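You operate a simulated robot arm through the tools that you are given. There is no shell and no other tool.

You run a simulated robot arm. Do the job below in one go: nothing can be reset, and whatever is moved stays where it is left.

Task
Sew two rows into the clamped yellow broom head, then switch off.
Fine: by motor; tight rows at the first and second mark; draw the carriage out again; leave the other head.

The check looks at the end state, three seconds after you hand in, the way a careful person would. Anything else that was tipped, shoved, dropped, spilled or broken makes it a failure.

Robot
A 6-joint arm with a two-finger gripper, fixed in place. Base frame: the origin is at the foot of the arm, x ahead of it, y to its left, z up. Readings come in m, degrees, newtons and seconds.
Its first joint turns from -166.0 to 166.0 degrees. Payload 2.45 kg.
Tool frame: the origin (TCP) lies between the finger pads and is the grasp point; the fingertips stand 0.02 m ahead of it; z points along the fingers, y is the line along which they close. The gripper opens to 0.14 m. The gripper's body begins 0.168 m behind the TCP.
Orientation is told as [roll, pitch, yaw] about the base's x, y, z axes, in that order, counted from this pose: with the fingers straight down and closing along the base's y, the tool's x points along the base's -x, its y along +y and its z along -z.

Tools
- The arm moves only by the tool send_rows. Its argument "moves" is a list of rows, each a list of 7 numbers: the shift along the tool's x, y, z in m, then the turn, a rotation vector about the tool's x, y, z in degrees, then the gripper command, from -1 (shut) to 1 (fully open), values between in proportion. In form: [[x, y, z, wx, wy, wz, jaw], ...]. A call has 1 to 20 rows; each row shifts and turns the commanded pose from where the row before left it, along the tool's axes as they then stand. Rows are played at 5 a second. More than 0.05 m and 8.6 degrees between two rows, or a gripper value outside its range, and nothing of the call is played. Where a pose cannot be reached the arm comes as near as it can. A force on the tool above 90 N (or 10 N above the force at the start of the call, whichever is more), or a blocked arm, ends the call early, and 0.2 s more pass. The fingers move at their own pace (about 0.045 m/s each) and stop on an object; they squeeze with about 28 N. The grip force told is the motor's: it shows also when the fingers shut on nothing. Time passes only in rows, and 0.2 s behind the last, so rows that do not move let the fingers close. It gives the time, the measured TCP pose, the force on the tool (base axes), the opening and the grip force at its end, in the units of the frame above (readings bear some noise), with the torque about the TCP (base axes, N m) and any sound that the robot's microphone picked up, and new pictures: "pictures" is both (left out), scene, wrist or none.
- Cameras (640 x 400 px; columns grow to the right, rows downward): "scene" is fixed at [0.2168, -0.6563, 1.4044]; the picture's right is [0.55, -0.84, 0.00], its down [-0.29, -0.19, -0.94] and it looks along [0.78, 0.51, -0.35] (base axes); focal length 214 px, centre (320, 200). "wrist" rides on the gripper at [0.078, 0.011, -0.209] in the tool frame; the picture's right is [-0.14, 0.99, 0.00], its down [-0.92, -0.13, -0.37] and it looks along [-0.37, -0.05, 0.93] (tool axes); focal length 280 px, centre (320, 200). There is no depth. A picture from a camera that has moved, and an enlarged one, comes with that camera's place and axes in the base frame and with its lens. The place of the scene camera against the robot may be out by one fixed shift of up to 0.012 m in any direction.
- zoom(camera, box): a new picture of the part [left, top, right, bottom] of that camera's present view, enlarged. No time passes.
- sign_off(): hands the job in; it is judged then, once.

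Nothing tells you positions but the pictures and the camera data. Unless the task says otherwise, let go and move clear before handing in.

The tools are called after "Emit:" by a JSON object that holds its "name" and its "arguments". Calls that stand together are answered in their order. send_rows: Moves the arm, as the interface text tells. Its arguments: {"type":"object","properties":{"moves":{"type":"array","items":{"type":"array","items":{"type":"number"}}},"pictures":{"type":"string","enum":["both","scene","wrist","none"]}},"required":["moves"]} The other tools are called the same way: zoom (camera, box) takes an enlarged picture of a part of a camera's view; sign_off () hands the job in.

At the start:

```text
time: 0.0
tool_pos: [0.5637, -0.0506, 1.4973]
ee_rot: [0.0, 0.0, 0.1]
contact_force: [-0.1, -0.3, 0.2]
torque: [-0.03, 0.03, -0.03]
finger_gap: 0.1398
grip_force: 0.0
```

scene: 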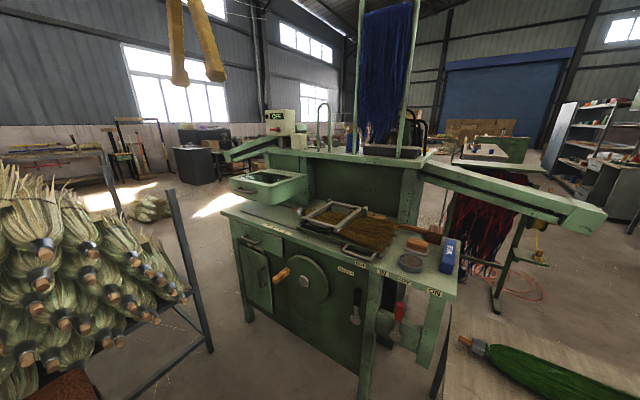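
wrist: 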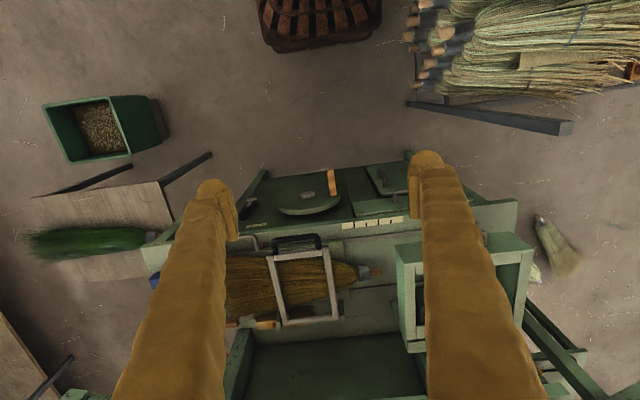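

I see a green broom-sewing machine with a clamped yellow broom head, a small control box with a display at the back left, a hand wheel at the front, and levers and labels along the front edge. I will look at the details before moving anything.

Emit:
{"name": "zoom", "arguments": {"camera": "scene", "box": [220, 160, 480, 320]}}

Emit:
{"name": "zoom", "arguments": {"camera": "scene", "box": [220, 90, 350, 170]}}

Emit:
{"name": "zoom", "arguments": {"camera": "scene", "box": [290, 190, 420, 270]}}

Emit:
{"name": "zoom", "arguments": {"camera": "scene", "box": [330, 240, 470, 330]}}

Emit:
{"name": "zoom", "arguments": {"camera": "scene", "box": [220, 210, 350, 330]}}

Emit:
{"name": "zoom", "arguments": {"camera": "wrist", "box": [220, 140, 420, 265]}}

Emit:
{"name": "zoom", "arguments": {"camera": "wrist", "box": [220, 230, 420, 355]}}

```text
2.46 times, centred on (350, 240) of scene
camera zoom: at [0.2168, -0.6563, 1.4044], right [0.55, -0.84, 0.0], down [-0.29, -0.19, -0.94], along [0.78, 0.51, -0.35], focal length 528 px, centre (246, 102)
```

zoom: 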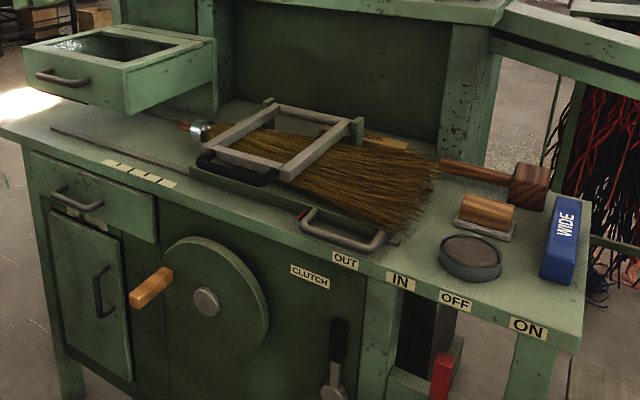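

```text
4.92 times, centred on (285, 130) of scene
camera zoom: at [0.2168, -0.6563, 1.4044], right [0.55, -0.84, 0.0], down [-0.29, -0.19, -0.94], along [0.78, 0.51, -0.35], focal length 1056 px, centre (492, 545)
```

zoom: 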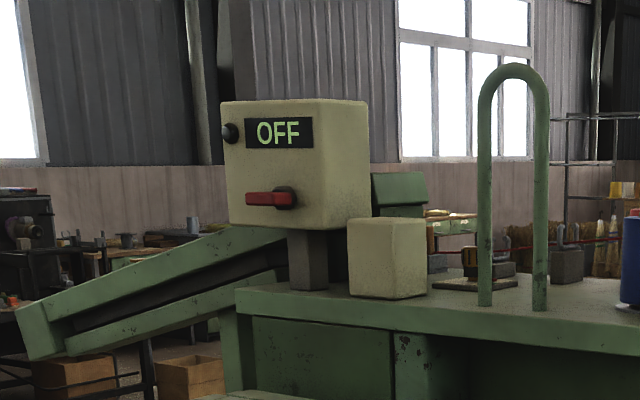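

```text
4.92 times, centred on (355, 230) of scene
camera zoom: at [0.2168, -0.6563, 1.4044], right [0.55, -0.84, 0.0], down [-0.29, -0.19, -0.94], along [0.78, 0.51, -0.35], focal length 1056 px, centre (148, 52)
```

zoom: 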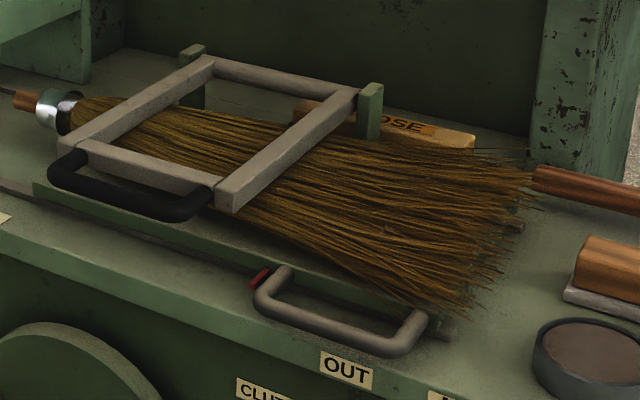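

```text
4.44 times, centred on (400, 285) of scene
camera zoom: at [0.2168, -0.6563, 1.4044], right [0.55, -0.84, 0.0], down [-0.29, -0.19, -0.94], along [0.78, 0.51, -0.35], focal length 953 px, centre (-36, -178)
```

zoom: 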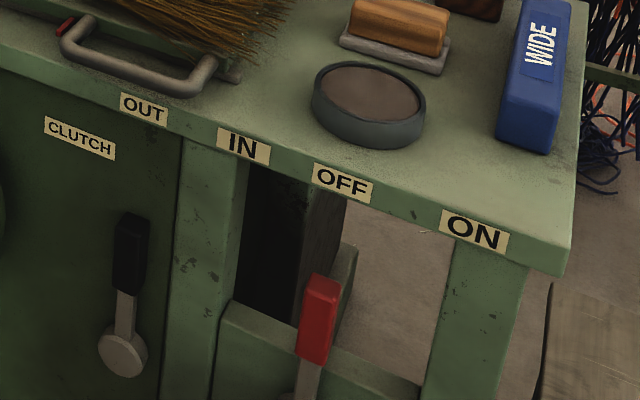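

```text
3.33 times, centred on (285, 270) of scene
camera zoom: at [0.2168, -0.6563, 1.4044], right [0.55, -0.84, 0.0], down [-0.29, -0.19, -0.94], along [0.78, 0.51, -0.35], focal length 715 px, centre (437, -33)
```

zoom: 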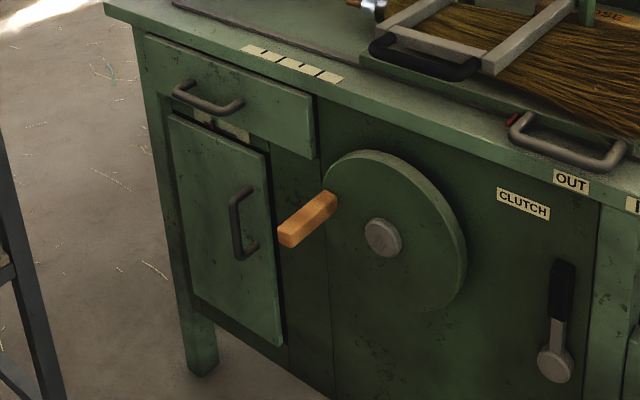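

```text
3.20 times, centred on (320, 202) of wrist
camera zoom: at [0.4849, -0.0416, 1.7056], right [0.14, 0.99, 0.0], down [0.92, -0.13, 0.37], along [0.37, -0.05, -0.93], focal length 897 px, centre (320, 192)
```

zoom: 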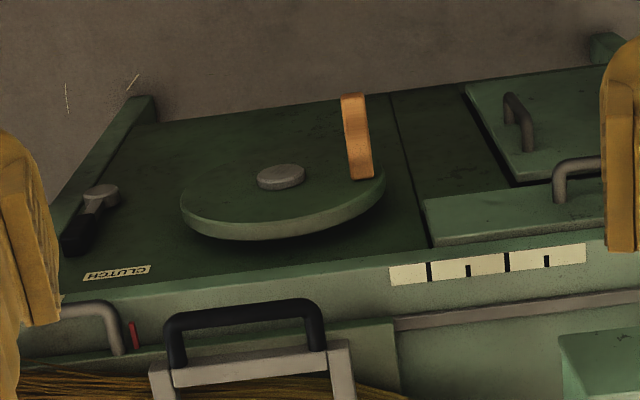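

```text
3.20 times, centred on (320, 292) of wrist
camera zoom: at [0.4849, -0.0416, 1.7056], right [0.14, 0.99, 0.0], down [0.92, -0.13, 0.37], along [0.37, -0.05, -0.93], focal length 897 px, centre (320, -96)
```

zoom: 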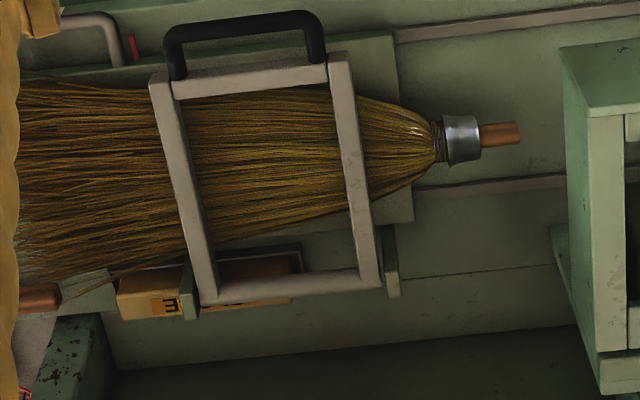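

There are labelled levers, a mark strip, a display box and a wooden block whose label ends in "OSE". I will zoom in further on each of these before deciding anything.

Emit:
{"name": "zoom", "arguments": {"camera": "scene", "box": [335, 200, 400, 240]}}

Emit:
{"name": "zoom", "arguments": {"camera": "scene", "box": [225, 160, 315, 216]}}

Emit:
{"name": "zoom", "arguments": {"camera": "scene", "box": [255, 100, 305, 150]}}

Emit:
{"name": "zoom", "arguments": {"camera": "scene", "box": [300, 90, 450, 180]}}

Emit:
{"name": "zoom", "arguments": {"camera": "scene", "box": [395, 215, 475, 275]}}

Emit:
{"name": "zoom", "arguments": {"camera": "scene", "box": [230, 215, 290, 255]}}

Emit:
{"name": "zoom", "arguments": {"camera": "wrist", "box": [330, 200, 420, 256]}}

Emit:
{"name": "zoom", "arguments": {"camera": "wrist", "box": [380, 220, 560, 380]}}

Emit:
{"name": "zoom", "arguments": {"camera": "wrist", "box": [120, 220, 260, 340]}}

```text
9.85 times, centred on (368, 220) of scene
camera zoom: at [0.2168, -0.6563, 1.4044], right [0.55, -0.84, 0.0], down [-0.29, -0.19, -0.94], along [0.78, 0.51, -0.35], focal length 2112 px, centre (-148, 3)
```

zoom: 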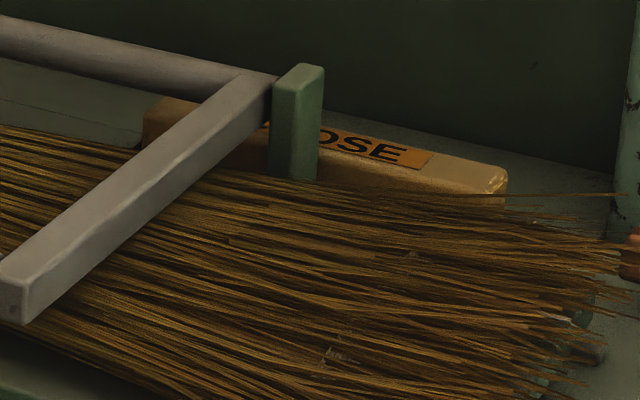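

```text
7.11 times, centred on (270, 188) of scene
camera zoom: at [0.2168, -0.6563, 1.4044], right [0.55, -0.84, 0.0], down [-0.29, -0.19, -0.94], along [0.78, 0.51, -0.35], focal length 1525 px, centre (676, 285)
```

zoom: 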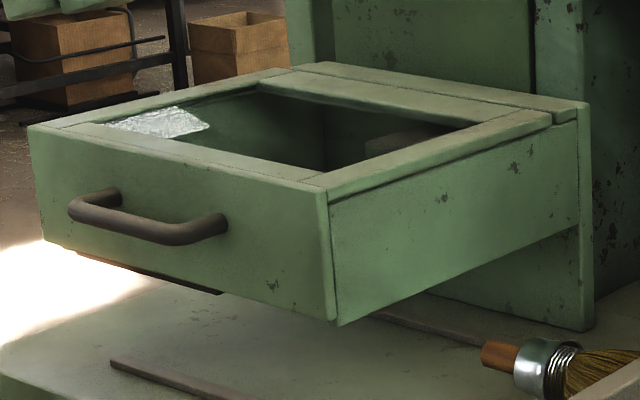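

```text
8.00 times, centred on (280, 125) of scene
camera zoom: at [0.2168, -0.6563, 1.4044], right [0.55, -0.84, 0.0], down [-0.29, -0.19, -0.94], along [0.78, 0.51, -0.35], focal length 1716 px, centre (640, 800)
```

zoom: 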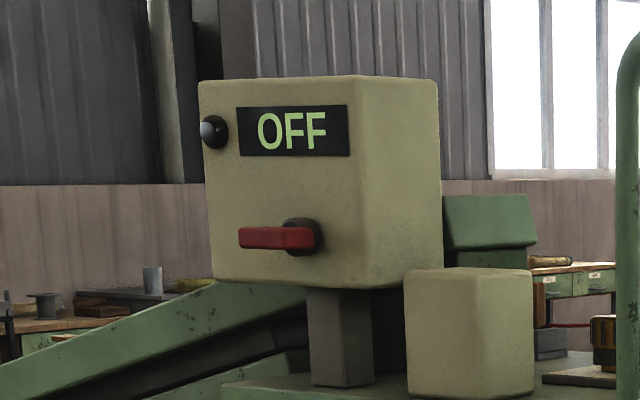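

```text
4.27 times, centred on (375, 135) of scene
camera zoom: at [0.2168, -0.6563, 1.4044], right [0.55, -0.84, 0.0], down [-0.29, -0.19, -0.94], along [0.78, 0.51, -0.35], focal length 915 px, centre (85, 477)
```

zoom: 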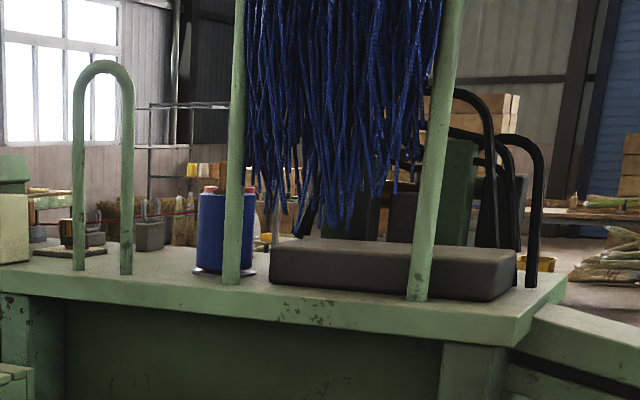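

```text
6.67 times, centred on (435, 245) of scene
camera zoom: at [0.2168, -0.6563, 1.4044], right [0.55, -0.84, 0.0], down [-0.29, -0.19, -0.94], along [0.78, 0.51, -0.35], focal length 1430 px, centre (-447, -100)
```

zoom: 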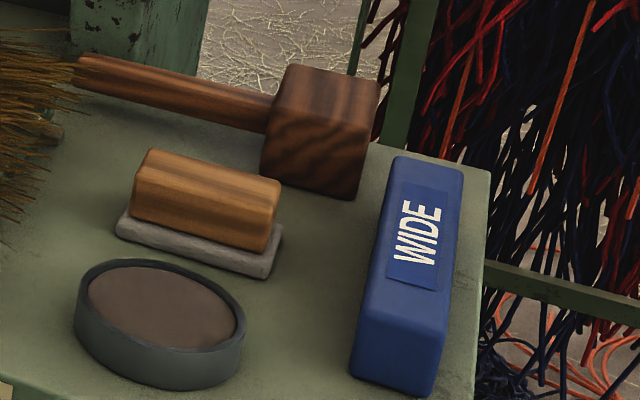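

```text
10.00 times, centred on (260, 235) of scene
camera zoom: at [0.2168, -0.6563, 1.4044], right [0.55, -0.84, 0.0], down [-0.29, -0.19, -0.94], along [0.78, 0.51, -0.35], focal length 2145 px, centre (920, -150)
```

zoom: 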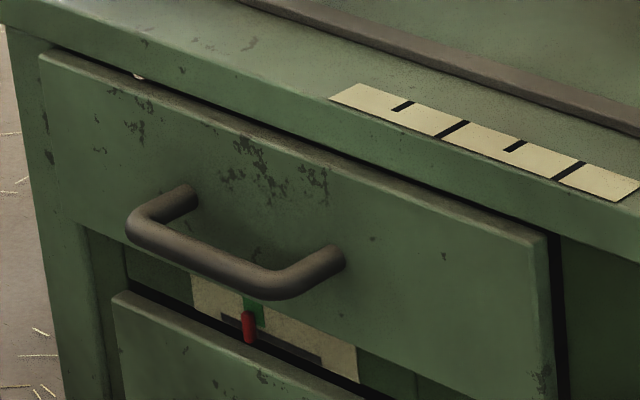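

```text
7.11 times, centred on (375, 228) of wrist
camera zoom: at [0.4849, -0.0416, 1.7056], right [0.14, 0.99, 0.0], down [0.92, -0.13, 0.37], along [0.37, -0.05, -0.93], focal length 1994 px, centre (-71, 1)
```

zoom: 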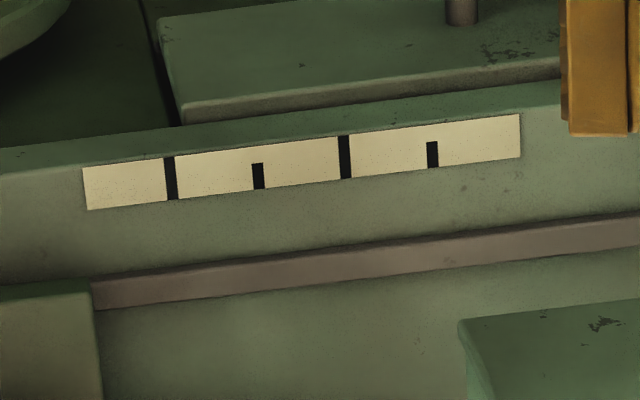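

```text
2.50 times, centred on (470, 300) of wrist
camera zoom: at [0.4849, -0.0416, 1.7056], right [0.14, 0.99, 0.0], down [0.92, -0.13, 0.37], along [0.37, -0.05, -0.93], focal length 701 px, centre (-55, -50)
```

zoom: 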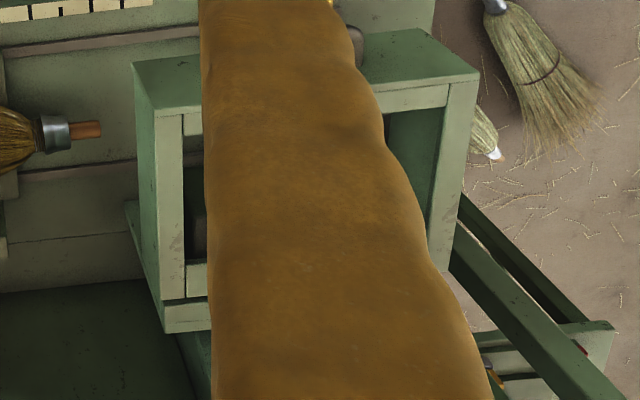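

```text
3.33 times, centred on (190, 280) of wrist
camera zoom: at [0.4849, -0.0416, 1.7056], right [0.14, 0.99, 0.0], down [0.92, -0.13, 0.37], along [0.37, -0.05, -0.93], focal length 935 px, centre (753, -67)
```

zoom: 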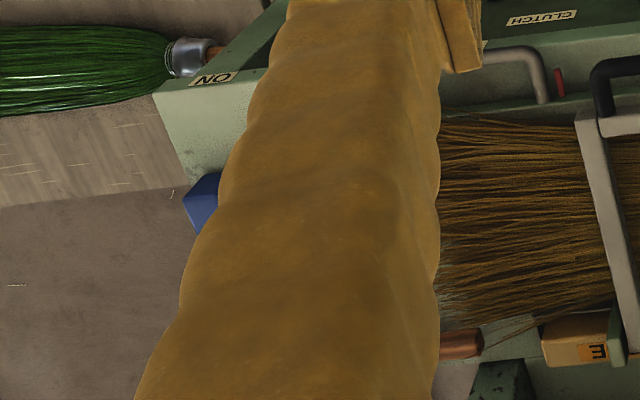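

The front panel with levers and a gauge is poorly visible from here. I will lower the arm and tilt the tool toward the front of the machine, well clear of it, to look with the wrist camera.

Emit:
{"name": "send_rows", "arguments": {"moves": [[0.01, 0, 0.04, 0, 0, 0, 1], [0.01, 0, 0.04, 0, 0, 0, 1], [0.01, 0, 0.04, 0, 0, 0, 1], [0.01, 0, 0.04, 0, 0, 0, 1], [0.01, 0, 0.04, 0, 0, 0, 1], [0, 0, 0, 0, -8, 0, 1], [0, 0, 0, 0, -8, 0, 1], [0, 0, 0, 0, -8, 0, 1], [0, 0, 0, 0, -8, 0, 1], [0, 0, 0, 0, -8, 0, 1]], "pictures": "both"}}

```text
time: 2.2
tool_pos: [0.5124, -0.0515, 1.2963]
ee_rot: [0.0, -40.1, 0.0]
contact_force: [-0.5, 0.1, 0.2]
torque: [0.01, 0.03, 0.01]
finger_gap: 0.1401
grip_force: 0.0
camera wrist: at [0.3188, -0.0415, 1.4062], right [0.1, 0.99, 0.09], down [0.47, -0.13, 0.87], along [0.88, -0.05, -0.48], focal length 280 px, centre (320, 200)
```

scene: 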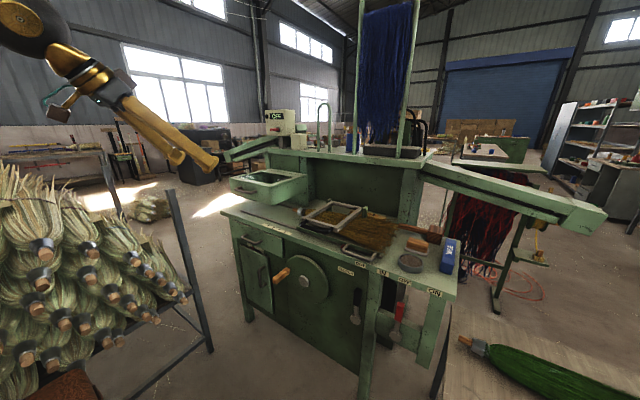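
wrist: 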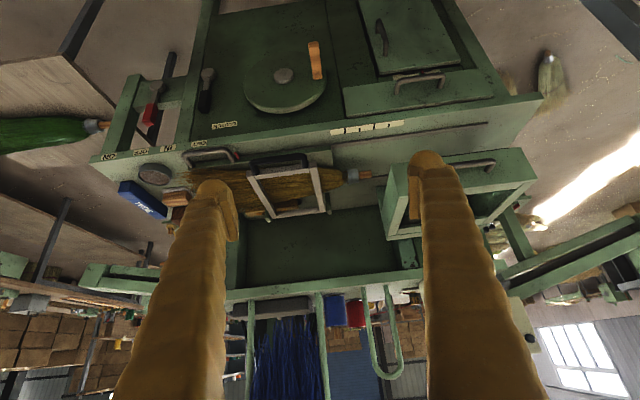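

The wrist view now shows the whole machine upside-down. I will zoom in on the lever area, the door and gauge, and the carriage.

Emit:
{"name": "zoom", "arguments": {"camera": "wrist", "box": [90, 40, 270, 200]}}

Emit:
{"name": "zoom", "arguments": {"camera": "wrist", "box": [320, 0, 500, 150]}}

Emit:
{"name": "zoom", "arguments": {"camera": "wrist", "box": [180, 130, 420, 280]}}

Emit:
{"name": "zoom", "arguments": {"camera": "wrist", "box": [370, 110, 550, 250]}}

```text
2.50 times, centred on (180, 120) of wrist
camera zoom: at [0.3188, -0.0415, 1.4062], right [0.1, 0.99, 0.09], down [0.47, -0.13, 0.87], along [0.88, -0.05, -0.48], focal length 701 px, centre (670, 400)
```

zoom: 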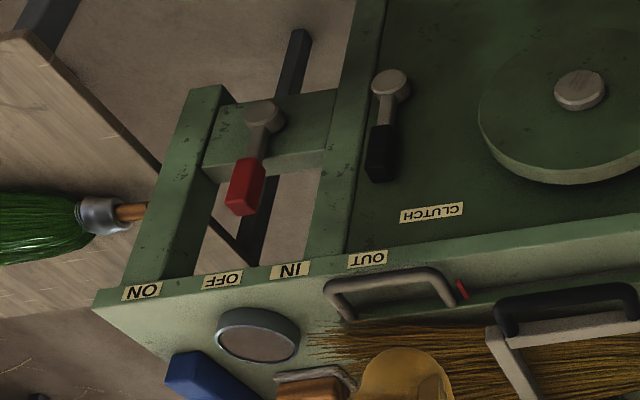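

```text
2.67 times, centred on (410, 75) of wrist
camera zoom: at [0.3188, -0.0415, 1.4062], right [0.1, 0.99, 0.09], down [0.47, -0.13, 0.87], along [0.88, -0.05, -0.48], focal length 748 px, centre (80, 533)
```

zoom: 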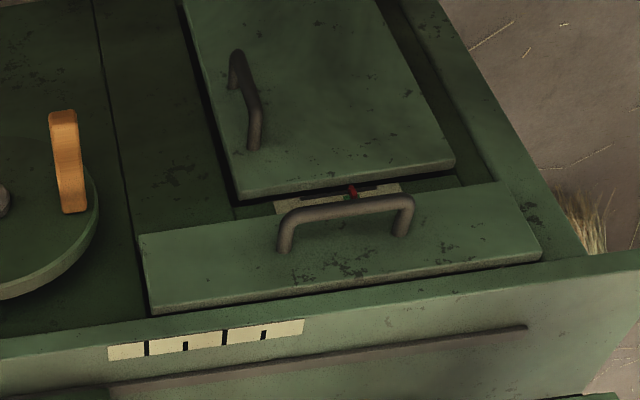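

```text
2.67 times, centred on (300, 205) of wrist
camera zoom: at [0.3188, -0.0415, 1.4062], right [0.1, 0.99, 0.09], down [0.47, -0.13, 0.87], along [0.88, -0.05, -0.48], focal length 748 px, centre (373, 187)
```

zoom: 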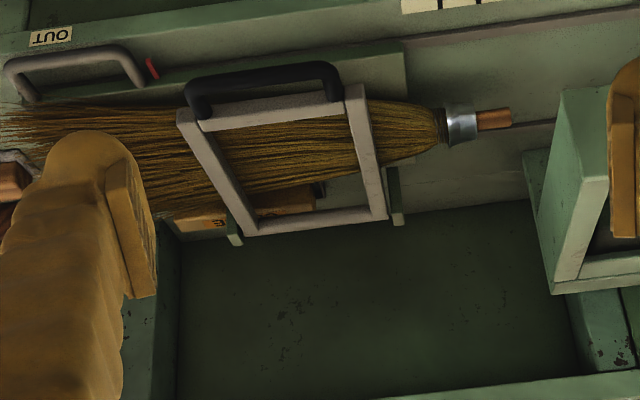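

```text
2.86 times, centred on (460, 180) of wrist
camera zoom: at [0.3188, -0.0415, 1.4062], right [0.1, 0.99, 0.09], down [0.47, -0.13, 0.87], along [0.88, -0.05, -0.48], focal length 801 px, centre (-80, 257)
```

zoom: 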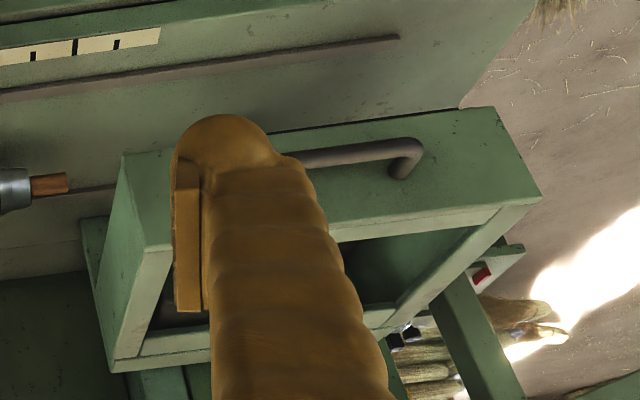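

The table top is at about z 0.88 and its front edge at x≈0.9. The mark strip runs from y≈0.01 to 0.13, and the carriage with its red pointer is at y≈-0.30. I will move over for a closer look at the carriage and the blocks.

Emit:
{"name": "send_rows", "arguments": {"moves": [[0, 0, 0, 0, 7, 0, 1], [0, 0, 0, 0, 7, 0, 1], [0, 0, 0, 0, 6, 0, 1], [-0.0138, -0.04, 0.0263, 0, 0, 0, 1], [-0.0138, -0.04, 0.0263, 0, 0, 0, 1], [-0.0138, -0.04, 0.0263, 0, 0, 0, 1], [-0.0138, -0.04, 0.0263, 0, 0, 0, 1], [-0.0138, -0.04, 0.0263, 0, 0, 0, 1]], "pictures": "both"}}

```text
time: 4.0
tool_pos: [0.624, -0.2505, 1.1993]
ee_rot: [0.0, -20.0, -0.1]
contact_force: [-1.1, 0.0, 0.0]
torque: [-0.02, 0.01, 0.0]
finger_gap: 0.14
grip_force: 0.0
camera wrist: at [0.4783, -0.2414, 1.3679], right [0.13, 0.99, 0.05], down [0.74, -0.13, 0.66], along [0.66, -0.05, -0.75], focal length 280 px, centre (320, 200)
```

scene: 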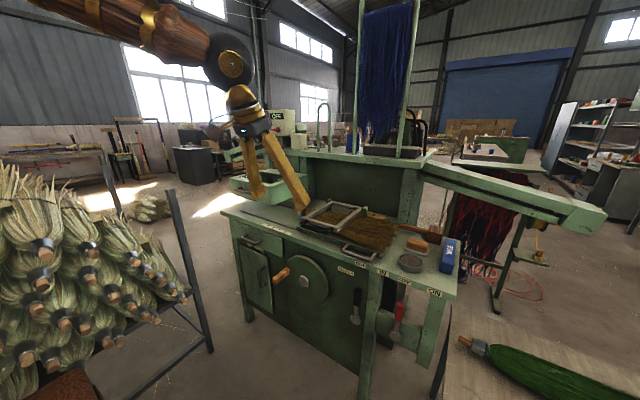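
wrist: 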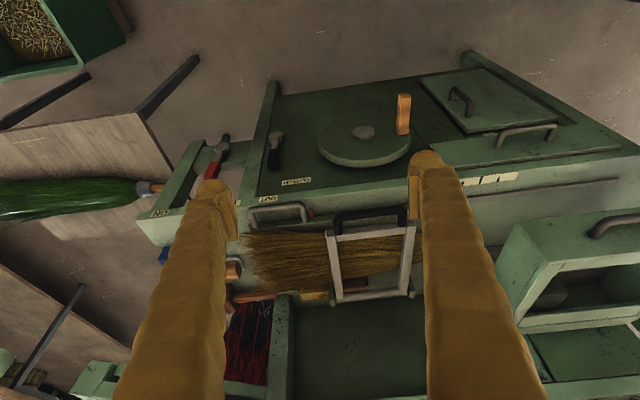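

Emit:
{"name": "zoom", "arguments": {"camera": "wrist", "box": [235, 190, 425, 310]}}

Emit:
{"name": "zoom", "arguments": {"camera": "wrist", "box": [480, 180, 640, 340]}}

Emit:
{"name": "zoom", "arguments": {"camera": "wrist", "box": [140, 110, 320, 220]}}

Emit:
{"name": "zoom", "arguments": {"camera": "wrist", "box": [240, 270, 340, 320]}}

Emit:
{"name": "zoom", "arguments": {"camera": "wrist", "box": [420, 60, 640, 200]}}

```text
3.33 times, centred on (330, 250) of wrist
camera zoom: at [0.4783, -0.2414, 1.3679], right [0.13, 0.99, 0.05], down [0.74, -0.13, 0.66], along [0.66, -0.05, -0.75], focal length 935 px, centre (287, 33)
```

zoom: 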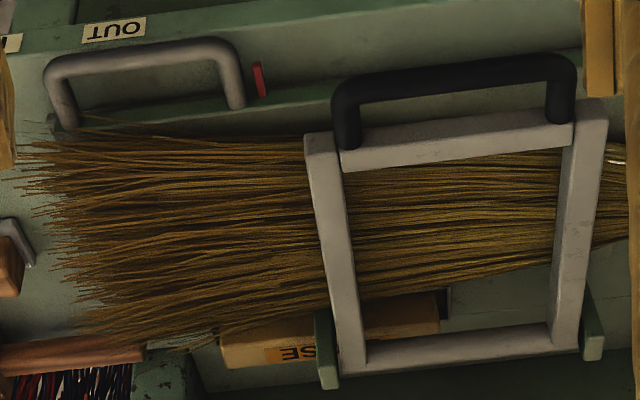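

```text
2.50 times, centred on (560, 260) of wrist
camera zoom: at [0.4783, -0.2414, 1.3679], right [0.13, 0.99, 0.05], down [0.74, -0.13, 0.66], along [0.66, -0.05, -0.75], focal length 701 px, centre (-280, 50)
```

zoom: 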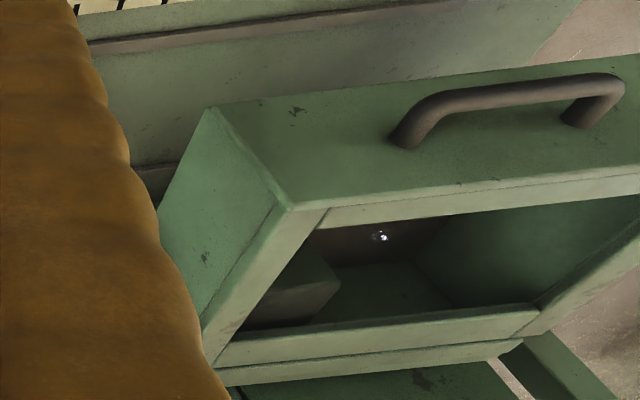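

```text
3.56 times, centred on (230, 165) of wrist
camera zoom: at [0.4783, -0.2414, 1.3679], right [0.13, 0.99, 0.05], down [0.74, -0.13, 0.66], along [0.66, -0.05, -0.75], focal length 997 px, centre (640, 324)
```

zoom: 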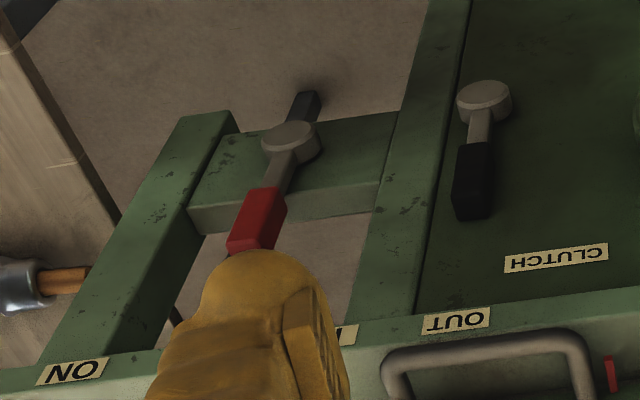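

```text
6.40 times, centred on (290, 295) of wrist
camera zoom: at [0.4783, -0.2414, 1.3679], right [0.13, 0.99, 0.05], down [0.74, -0.13, 0.66], along [0.66, -0.05, -0.75], focal length 1794 px, centre (512, -408)
```

zoom: 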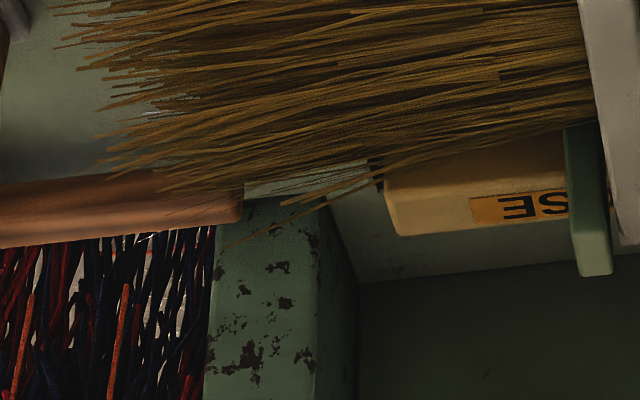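

```text
2.86 times, centred on (530, 130) of wrist
camera zoom: at [0.4783, -0.2414, 1.3679], right [0.13, 0.99, 0.05], down [0.74, -0.13, 0.66], along [0.66, -0.05, -0.75], focal length 801 px, centre (-280, 400)
```

zoom: 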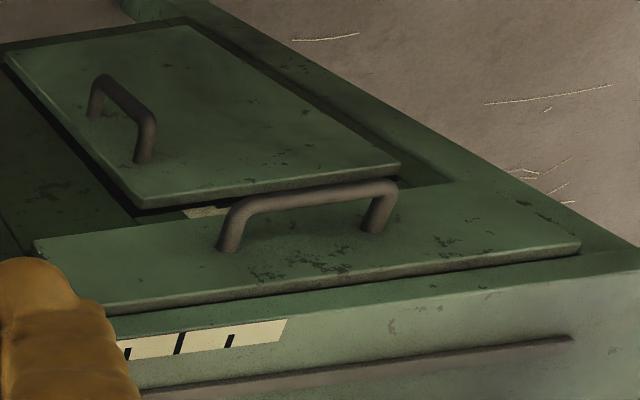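

The gap between the door and the top drawer hides a gauge, and the open upper drawer holds a block of its own. I will look into that open drawer from above next.

Emit:
{"name": "send_rows", "arguments": {"moves": [[0, 0, -0.03, 0, 7, 0, 1], [0, 0, -0.03, 0, 7, 0, 1], [0, 0, -0.03, 0, 6, 0, 1], [-0.02, 0.044, 0, 0, 0, 0, 1], [-0.02, 0.044, 0, 0, 0, 0, 1], [-0.02, 0.044, 0, 0, 0, 0, 1], [-0.02, 0.044, 0, 0, 0, 0, 1], [-0.02, 0.044, 0, 0, 0, 0, 1], [-0.02, 0.044, 0, 0, 0, 0, 1], [-0.02, 0.044, 0, 0, 0, 0, 1], [-0.02, 0.044, 0, 0, 0, 0, 1], [-0.02, 0.044, 0, 0, 0, 0, 1]], "pictures": "wrist"}}

```text
time: 6.6
tool_pos: [0.7822, 0.1456, 1.2839]
ee_rot: [-0.1, 0.0, 0.0]
contact_force: [-0.8, -0.2, 0.2]
torque: [-0.01, -0.01, -0.01]
finger_gap: 0.14
grip_force: 0.1
camera wrist: at [0.7032, 0.1555, 1.4922], right [0.14, 0.99, 0.0], down [0.92, -0.13, 0.37], along [0.37, -0.05, -0.93], focal length 280 px, centre (320, 200)
```

wrist: 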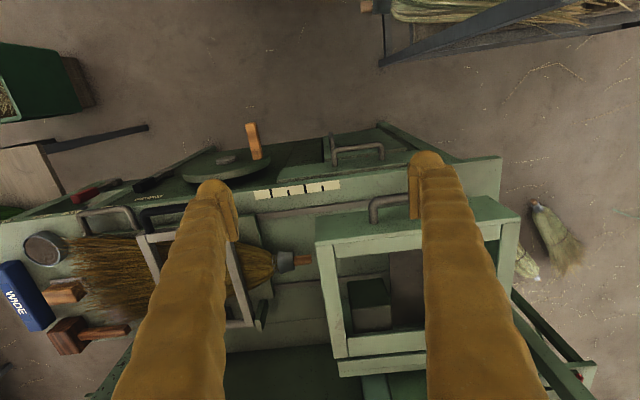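

Emit:
{"name": "zoom", "arguments": {"camera": "wrist", "box": [310, 190, 530, 390]}}

Emit:
{"name": "zoom", "arguments": {"camera": "wrist", "box": [0, 200, 320, 400]}}

Emit:
{"name": "zoom", "arguments": {"camera": "wrist", "box": [40, 110, 400, 240]}}

```text
2.00 times, centred on (420, 290) of wrist
camera zoom: at [0.7032, 0.1555, 1.4922], right [0.14, 0.99, 0.0], down [0.92, -0.13, 0.37], along [0.37, -0.05, -0.93], focal length 561 px, centre (120, 20)
```

zoom: 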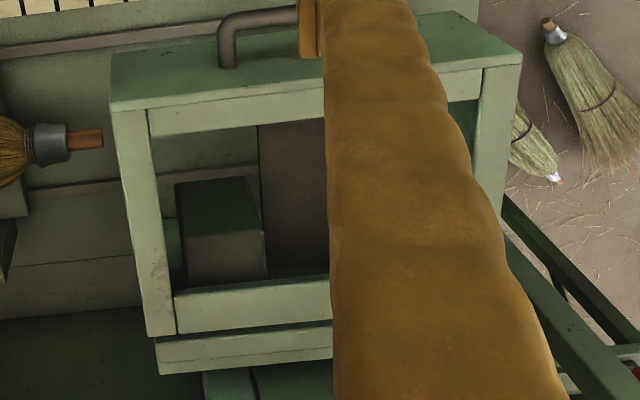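

```text
2.00 times, centred on (160, 300) of wrist
camera zoom: at [0.7032, 0.1555, 1.4922], right [0.14, 0.99, 0.0], down [0.92, -0.13, 0.37], along [0.37, -0.05, -0.93], focal length 561 px, centre (640, 0)
```

zoom: 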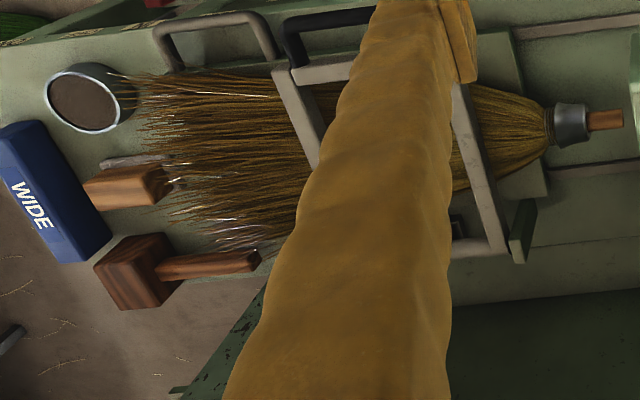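

```text
1.78 times, centred on (220, 175) of wrist
camera zoom: at [0.7032, 0.1555, 1.4922], right [0.14, 0.99, 0.0], down [0.92, -0.13, 0.37], along [0.37, -0.05, -0.93], focal length 498 px, centre (498, 244)
```

zoom: 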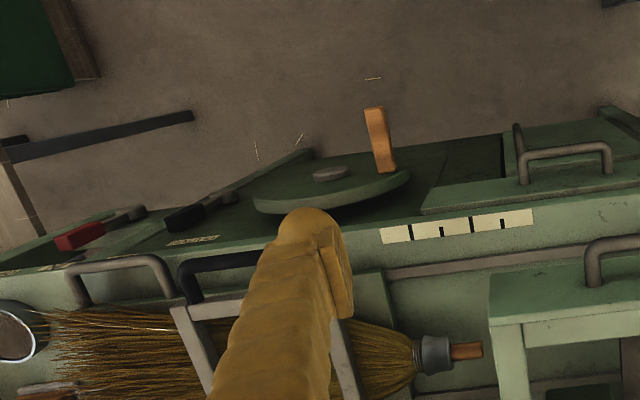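

Emit:
{"name": "send_rows", "arguments": {"moves": [[0, 0.035, 0, 0, 0, 0, 1], [0, 0.035, 0, 0, 0, 0, 1], [0, 0.035, 0, 0, 0, 0, 1], [0, 0.035, 0, 0, 0, 0, 1], [0, 0, 0, 0, 0, 0, 1]], "pictures": "wrist"}}

Emit:
{"name": "zoom", "arguments": {"camera": "wrist", "box": [200, 180, 440, 380]}}

```text
time: 7.8
tool_pos: [0.7827, 0.2867, 1.284]
ee_rot: [0.0, 0.0, 0.0]
contact_force: [-0.1, 0.3, -0.3]
torque: [0.04, 0.01, 0.02]
finger_gap: 0.14
grip_force: 0.1
camera wrist: at [0.705, 0.2957, 1.4928], right [0.14, 0.99, 0.0], down [0.92, -0.13, 0.37], along [0.36, -0.05, -0.93], focal length 280 px, centre (320, 200)
```

wrist: 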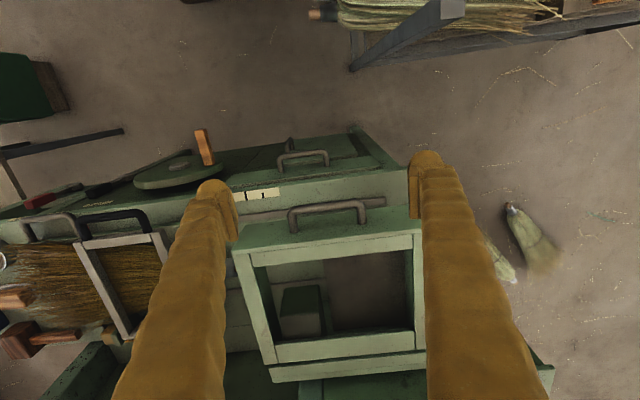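

```text
2.00 times, centred on (320, 280) of wrist
camera zoom: at [0.705, 0.2957, 1.4928], right [0.14, 0.99, 0.0], down [0.92, -0.13, 0.37], along [0.36, -0.05, -0.93], focal length 561 px, centre (320, 40)
```

zoom: 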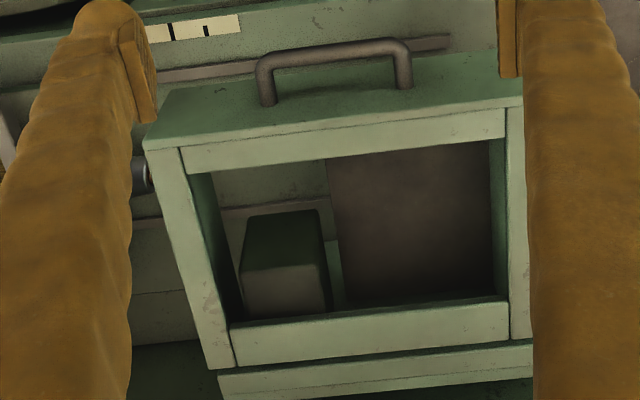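

The "drawer" turns out to be a bottomless hood, or guard frame, above the table with a machine head behind it at x≈1.11. I will back off and look horizontally at the upper control box and the hood.

Emit:
{"name": "send_rows", "arguments": {"moves": [[0.04, -0.02, -0.02, 0, 0, 0, 1], [0.04, -0.02, -0.02, 0, 0, 0, 1], [0.04, -0.02, -0.02, 0, 0, 0, 1], [0.04, -0.02, -0.02, 0, 0, 0, 1], [0.04, -0.02, 0, 0, 0, 0, 1], [0, 0, 0, 0, -8, 0, 1], [0, 0, 0, 0, -8, 0, 1], [0, 0, 0, 0, -8, 0, 1], [0, 0, 0, 0, -8, 0, 1], [0, 0, 0, 0, -8, 0, 1], [0, 0, 0, 0, -8, 0, 1], [0, 0, 0, 0, -7, 0, 1]], "pictures": "wrist"}}

Emit:
{"name": "zoom", "arguments": {"camera": "wrist", "box": [220, 60, 440, 260]}}

```text
time: 10.4
tool_pos: [0.5824, 0.1846, 1.3645]
ee_rot: [0.0, -55.0, 0.2]
contact_force: [0.3, 0.1, -0.1]
torque: [-0.04, 0.01, -0.01]
finger_gap: 0.1401
grip_force: 0.0
camera wrist: at [0.3663, 0.1942, 1.4191], right [0.08, 0.99, 0.11], down [0.23, -0.13, 0.97], along [0.97, -0.05, -0.23], focal length 280 px, centre (320, 200)
```

wrist: 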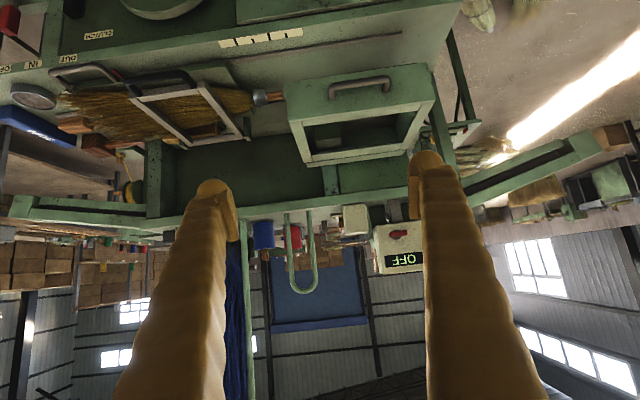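

```text
2.00 times, centred on (330, 160) of wrist
camera zoom: at [0.3663, 0.1942, 1.4191], right [0.08, 0.99, 0.11], down [0.23, -0.13, 0.97], along [0.97, -0.05, -0.23], focal length 561 px, centre (300, 280)
```

zoom: 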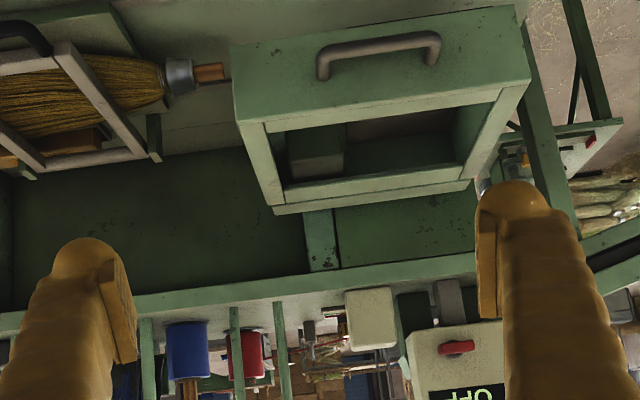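

The red knob on the upper box is at about (1.30, 0.38, 1.35). Next I go down in front of the machine, staying clear, to look at the gauge in the gap and at the levers.

Emit:
{"name": "send_rows", "arguments": {"moves": [[0.0328, 0, 0.0229, 0, 0, 0, 1], [0.0328, 0, 0.0229, 0, 0, 0, 1], [0.0328, 0, 0.0229, 0, 0, 0, 1], [0.0328, 0, 0.0229, 0, 0, 0, 1], [0.0328, 0, 0.0229, 0, 0, 0, 1], [0.0328, 0, 0.0229, 0, 0, 0, 1], [0.0328, 0, 0.0229, 0, 0, 0, 1], [0.0328, 0, 0.0229, 0, 0, 0, 1], [0.0328, 0, 0.0229, 0, 0, 0, 1]], "pictures": "both"}}

Emit:
{"name": "zoom", "arguments": {"camera": "wrist", "box": [260, 60, 420, 160]}}

```text
time: 12.4
tool_pos: [0.6105, 0.2006, 1.0264]
ee_rot: [-0.2, -55.0, 0.2]
contact_force: [0.5, 0.1, -0.3]
torque: [-0.03, 0.01, -0.01]
finger_gap: 0.14
grip_force: 0.0
out of reach, approached as far as the arm can: row 8, 9
camera wrist: at [0.3937, 0.2106, 1.082], right [0.08, 0.99, 0.11], down [0.23, -0.13, 0.97], along [0.97, -0.05, -0.24], focal length 280 px, centre (320, 200)
```

scene: 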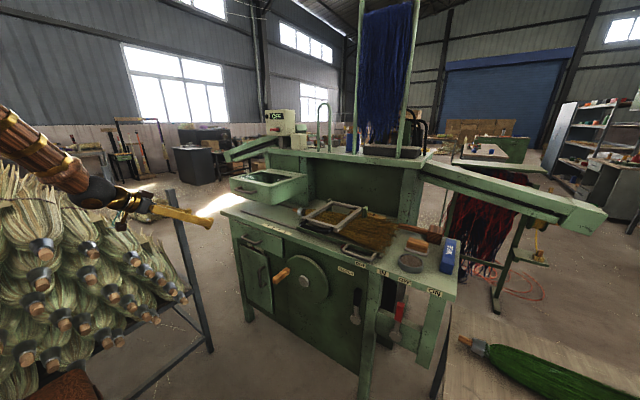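
wrist: 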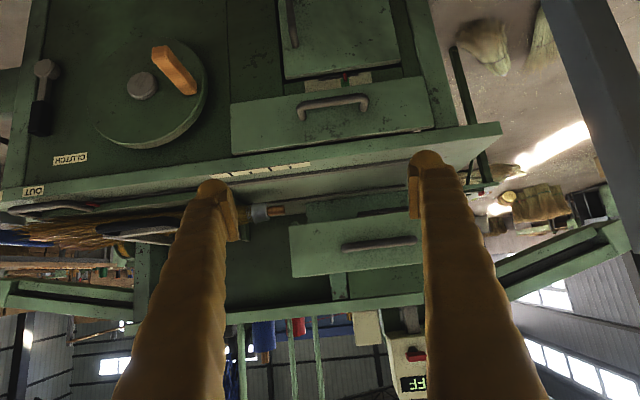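

```text
4.00 times, centred on (340, 110) of wrist
camera zoom: at [0.3937, 0.2106, 1.082], right [0.08, 0.99, 0.11], down [0.23, -0.13, 0.97], along [0.97, -0.05, -0.24], focal length 1122 px, centre (240, 560)
```

zoom: 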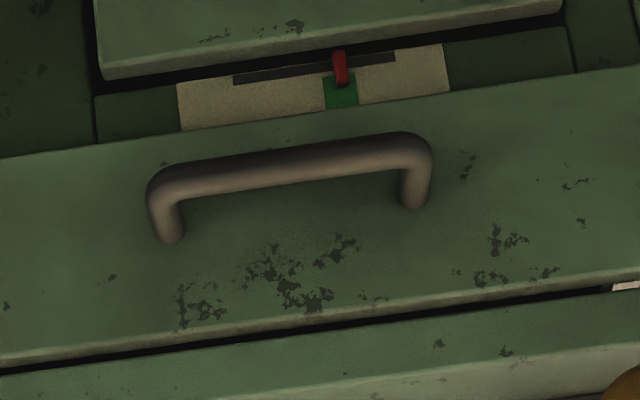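

Emit:
{"name": "zoom", "arguments": {"camera": "wrist", "box": [300, 65, 380, 100]}}

Emit:
{"name": "zoom", "arguments": {"camera": "wrist", "box": [200, 180, 440, 330]}}

Emit:
{"name": "zoom", "arguments": {"camera": "wrist", "box": [0, 170, 240, 320]}}

Emit:
{"name": "zoom", "arguments": {"camera": "wrist", "box": [340, 290, 460, 400]}}

Emit:
{"name": "zoom", "arguments": {"camera": "scene", "box": [236, 228, 276, 258]}}

```text
8.00 times, centred on (340, 82) of wrist
camera zoom: at [0.3937, 0.2106, 1.082], right [0.08, 0.99, 0.11], down [0.23, -0.13, 0.97], along [0.97, -0.05, -0.24], focal length 2243 px, centre (160, 1140)
```

zoom: 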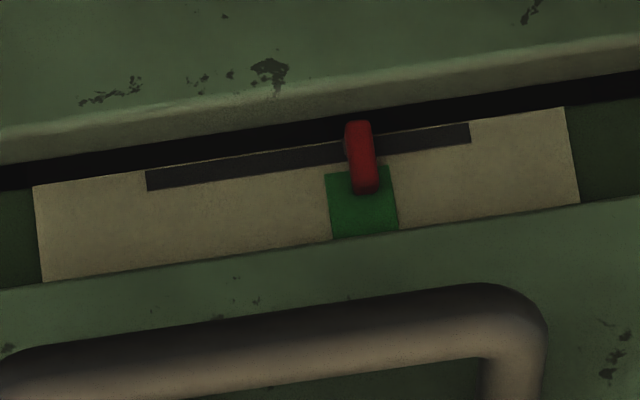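

```text
2.67 times, centred on (320, 255) of wrist
camera zoom: at [0.3937, 0.2106, 1.082], right [0.08, 0.99, 0.11], down [0.23, -0.13, 0.97], along [0.97, -0.05, -0.24], focal length 748 px, centre (320, 53)
```

zoom: 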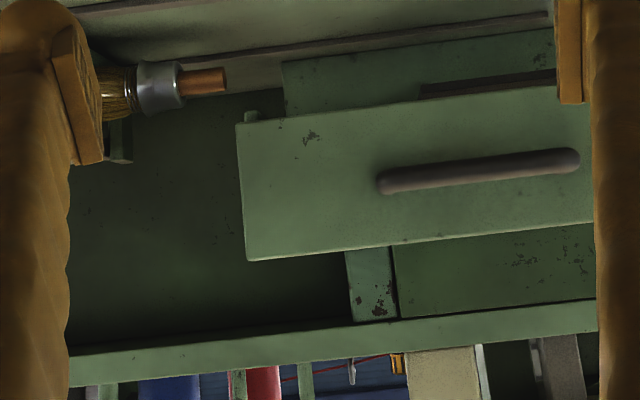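

```text
2.67 times, centred on (120, 245) of wrist
camera zoom: at [0.3937, 0.2106, 1.082], right [0.08, 0.99, 0.11], down [0.23, -0.13, 0.97], along [0.97, -0.05, -0.24], focal length 748 px, centre (853, 80)
```

zoom: 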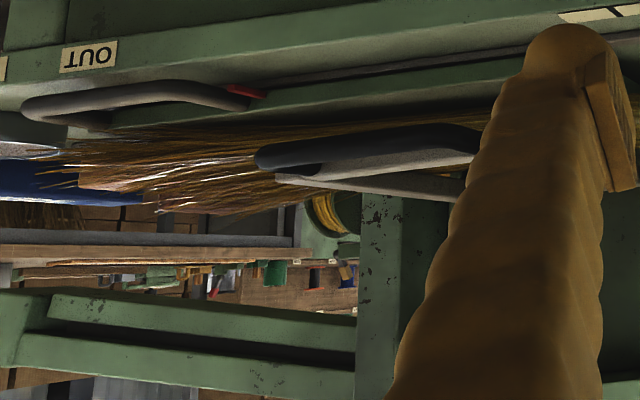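

```text
3.64 times, centred on (400, 345) of wrist
camera zoom: at [0.3937, 0.2106, 1.082], right [0.08, 0.99, 0.11], down [0.23, -0.13, 0.97], along [0.97, -0.05, -0.24], focal length 1020 px, centre (29, -327)
```

zoom: 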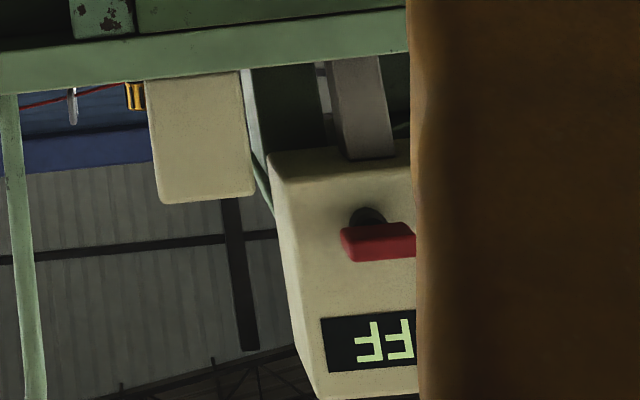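

```text
13.33 times, centred on (256, 243) of scene
camera zoom: at [0.2168, -0.6563, 1.4044], right [0.55, -0.84, 0.0], down [-0.29, -0.19, -0.94], along [0.78, 0.51, -0.35], focal length 2860 px, centre (1173, -373)
```

zoom: 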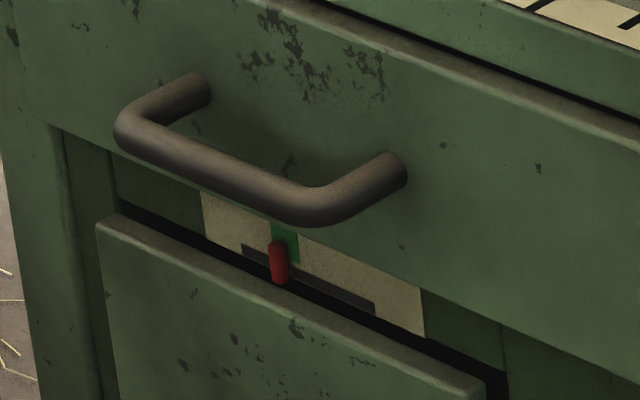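

The gauge plate in the gap shows a red pointer standing in a green zone. Now I go back up and over to read the wooden block's label from above.

Emit:
{"name": "send_rows", "arguments": {"moves": [[-0.0328, 0, -0.0229, 0, 0, 0, 1], [-0.0328, 0, -0.0229, 0, 0, 0, 1], [-0.0328, 0, -0.0229, 0, 0, 0, 1], [-0.0328, 0, -0.0229, 0, 0, 0, 1], [-0.0328, 0, -0.0229, 0, 0, 0, 1], [-0.0328, 0, -0.0229, 0, 0, 0, 1], [0, 0, 0, 0, 8, 0, 1], [0, 0, 0, 0, 8, 0, 1], [0, 0, 0, 0, 8, 0, 1], [0, 0, 0, 0, 8, 0, 1], [0, 0, 0, 0, 8, 0, 1], [0, 0, 0, 0, 8, 0, 1], [0, 0, 0, 0, 7, 0, 1]], "pictures": "none"}}

Emit:
{"name": "send_rows", "arguments": {"moves": [[-0.025, -0.04, 0, 0, 0, 0, 1], [-0.025, -0.04, 0, 0, 0, 0, 1], [-0.025, -0.04, 0, 0, 0, 0, 1], [-0.025, -0.04, 0, 0, 0, 0, 1], [-0.025, -0.04, 0, 0, 0, 0, 1], [-0.025, -0.04, 0, 0, 0, 0, 1], [-0.025, -0.04, 0, 0, 0, 0, 1], [-0.025, -0.04, 0, 0, 0, 0, 1], [-0.025, -0.04, 0, 0, 0, 0, 1], [-0.025, -0.04, 0, 0, 0, 0, 1], [-0.025, -0.04, 0, 0, 0, 0, 1]], "pictures": "wrist"}}

```text
time: 15.2
tool_pos: [0.6078, 0.2011, 1.2689]
ee_rot: [0.0, 0.0, 0.0]
contact_force: [-0.9, 0.0, -0.2]
torque: [0.01, -0.05, -0.03]
finger_gap: 0.14
grip_force: 0.1
```

```text
time: 17.6
tool_pos: [0.8852, -0.2396, 1.2662]
ee_rot: [0.0, -0.1, 0.1]
contact_force: [-0.5, 0.0, 0.7]
torque: [-0.01, -0.05, 0.01]
finger_gap: 0.1401
grip_force: 0.0
camera wrist: at [0.8057, -0.2296, 1.4747], right [0.14, 0.99, 0.0], down [0.92, -0.13, 0.37], along [0.37, -0.05, -0.93], focal length 280 px, centre (320, 200)
```

wrist: 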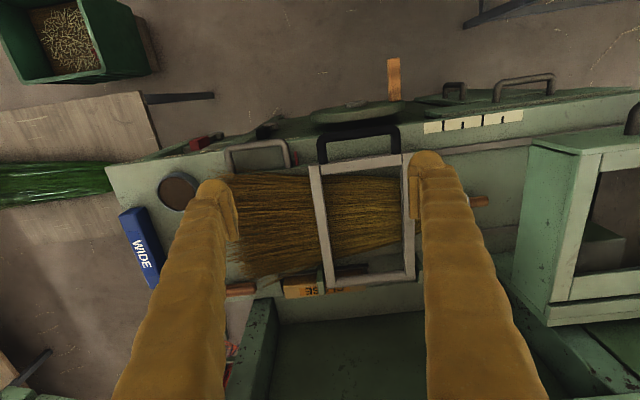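

Emit:
{"name": "zoom", "arguments": {"camera": "wrist", "box": [270, 260, 370, 310]}}

Emit:
{"name": "zoom", "arguments": {"camera": "wrist", "box": [220, 120, 430, 300]}}

Emit:
{"name": "zoom", "arguments": {"camera": "wrist", "box": [500, 120, 640, 340]}}

Emit:
{"name": "zoom", "arguments": {"camera": "wrist", "box": [110, 120, 300, 230]}}

```text
6.40 times, centred on (320, 285) of wrist
camera zoom: at [0.8057, -0.2296, 1.4747], right [0.14, 0.99, 0.0], down [0.92, -0.13, 0.37], along [0.37, -0.05, -0.93], focal length 1794 px, centre (320, -344)
```

zoom: 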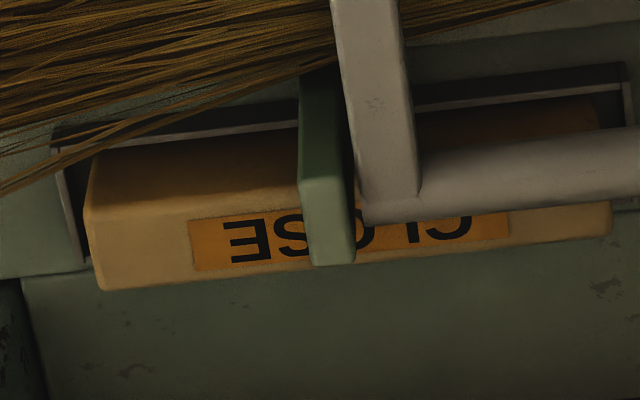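

```text
2.22 times, centred on (325, 210) of wrist
camera zoom: at [0.8057, -0.2296, 1.4747], right [0.14, 0.99, 0.0], down [0.92, -0.13, 0.37], along [0.37, -0.05, -0.93], focal length 623 px, centre (309, 178)
```

zoom: 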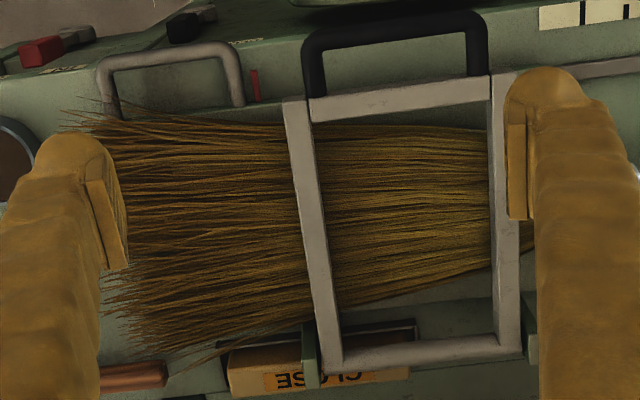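

```text
1.82 times, centred on (570, 230) of wrist
camera zoom: at [0.8057, -0.2296, 1.4747], right [0.14, 0.99, 0.0], down [0.92, -0.13, 0.37], along [0.37, -0.05, -0.93], focal length 510 px, centre (-134, 146)
```

zoom: 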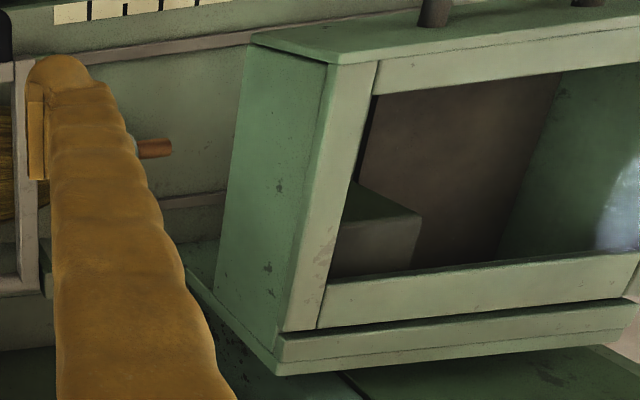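

```text
3.37 times, centred on (205, 175) of wrist
camera zoom: at [0.8057, -0.2296, 1.4747], right [0.14, 0.99, 0.0], down [0.92, -0.13, 0.37], along [0.37, -0.05, -0.93], focal length 944 px, centre (707, 284)
```

zoom: 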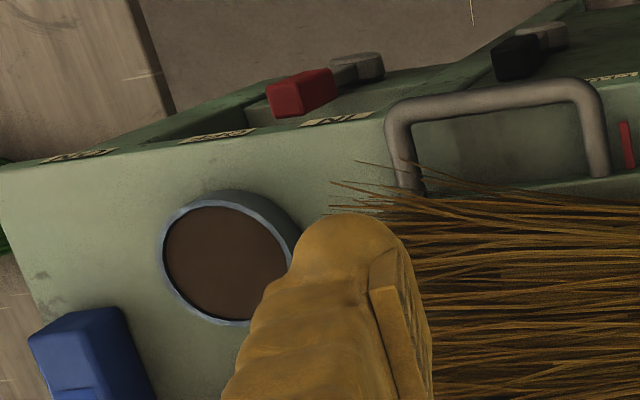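

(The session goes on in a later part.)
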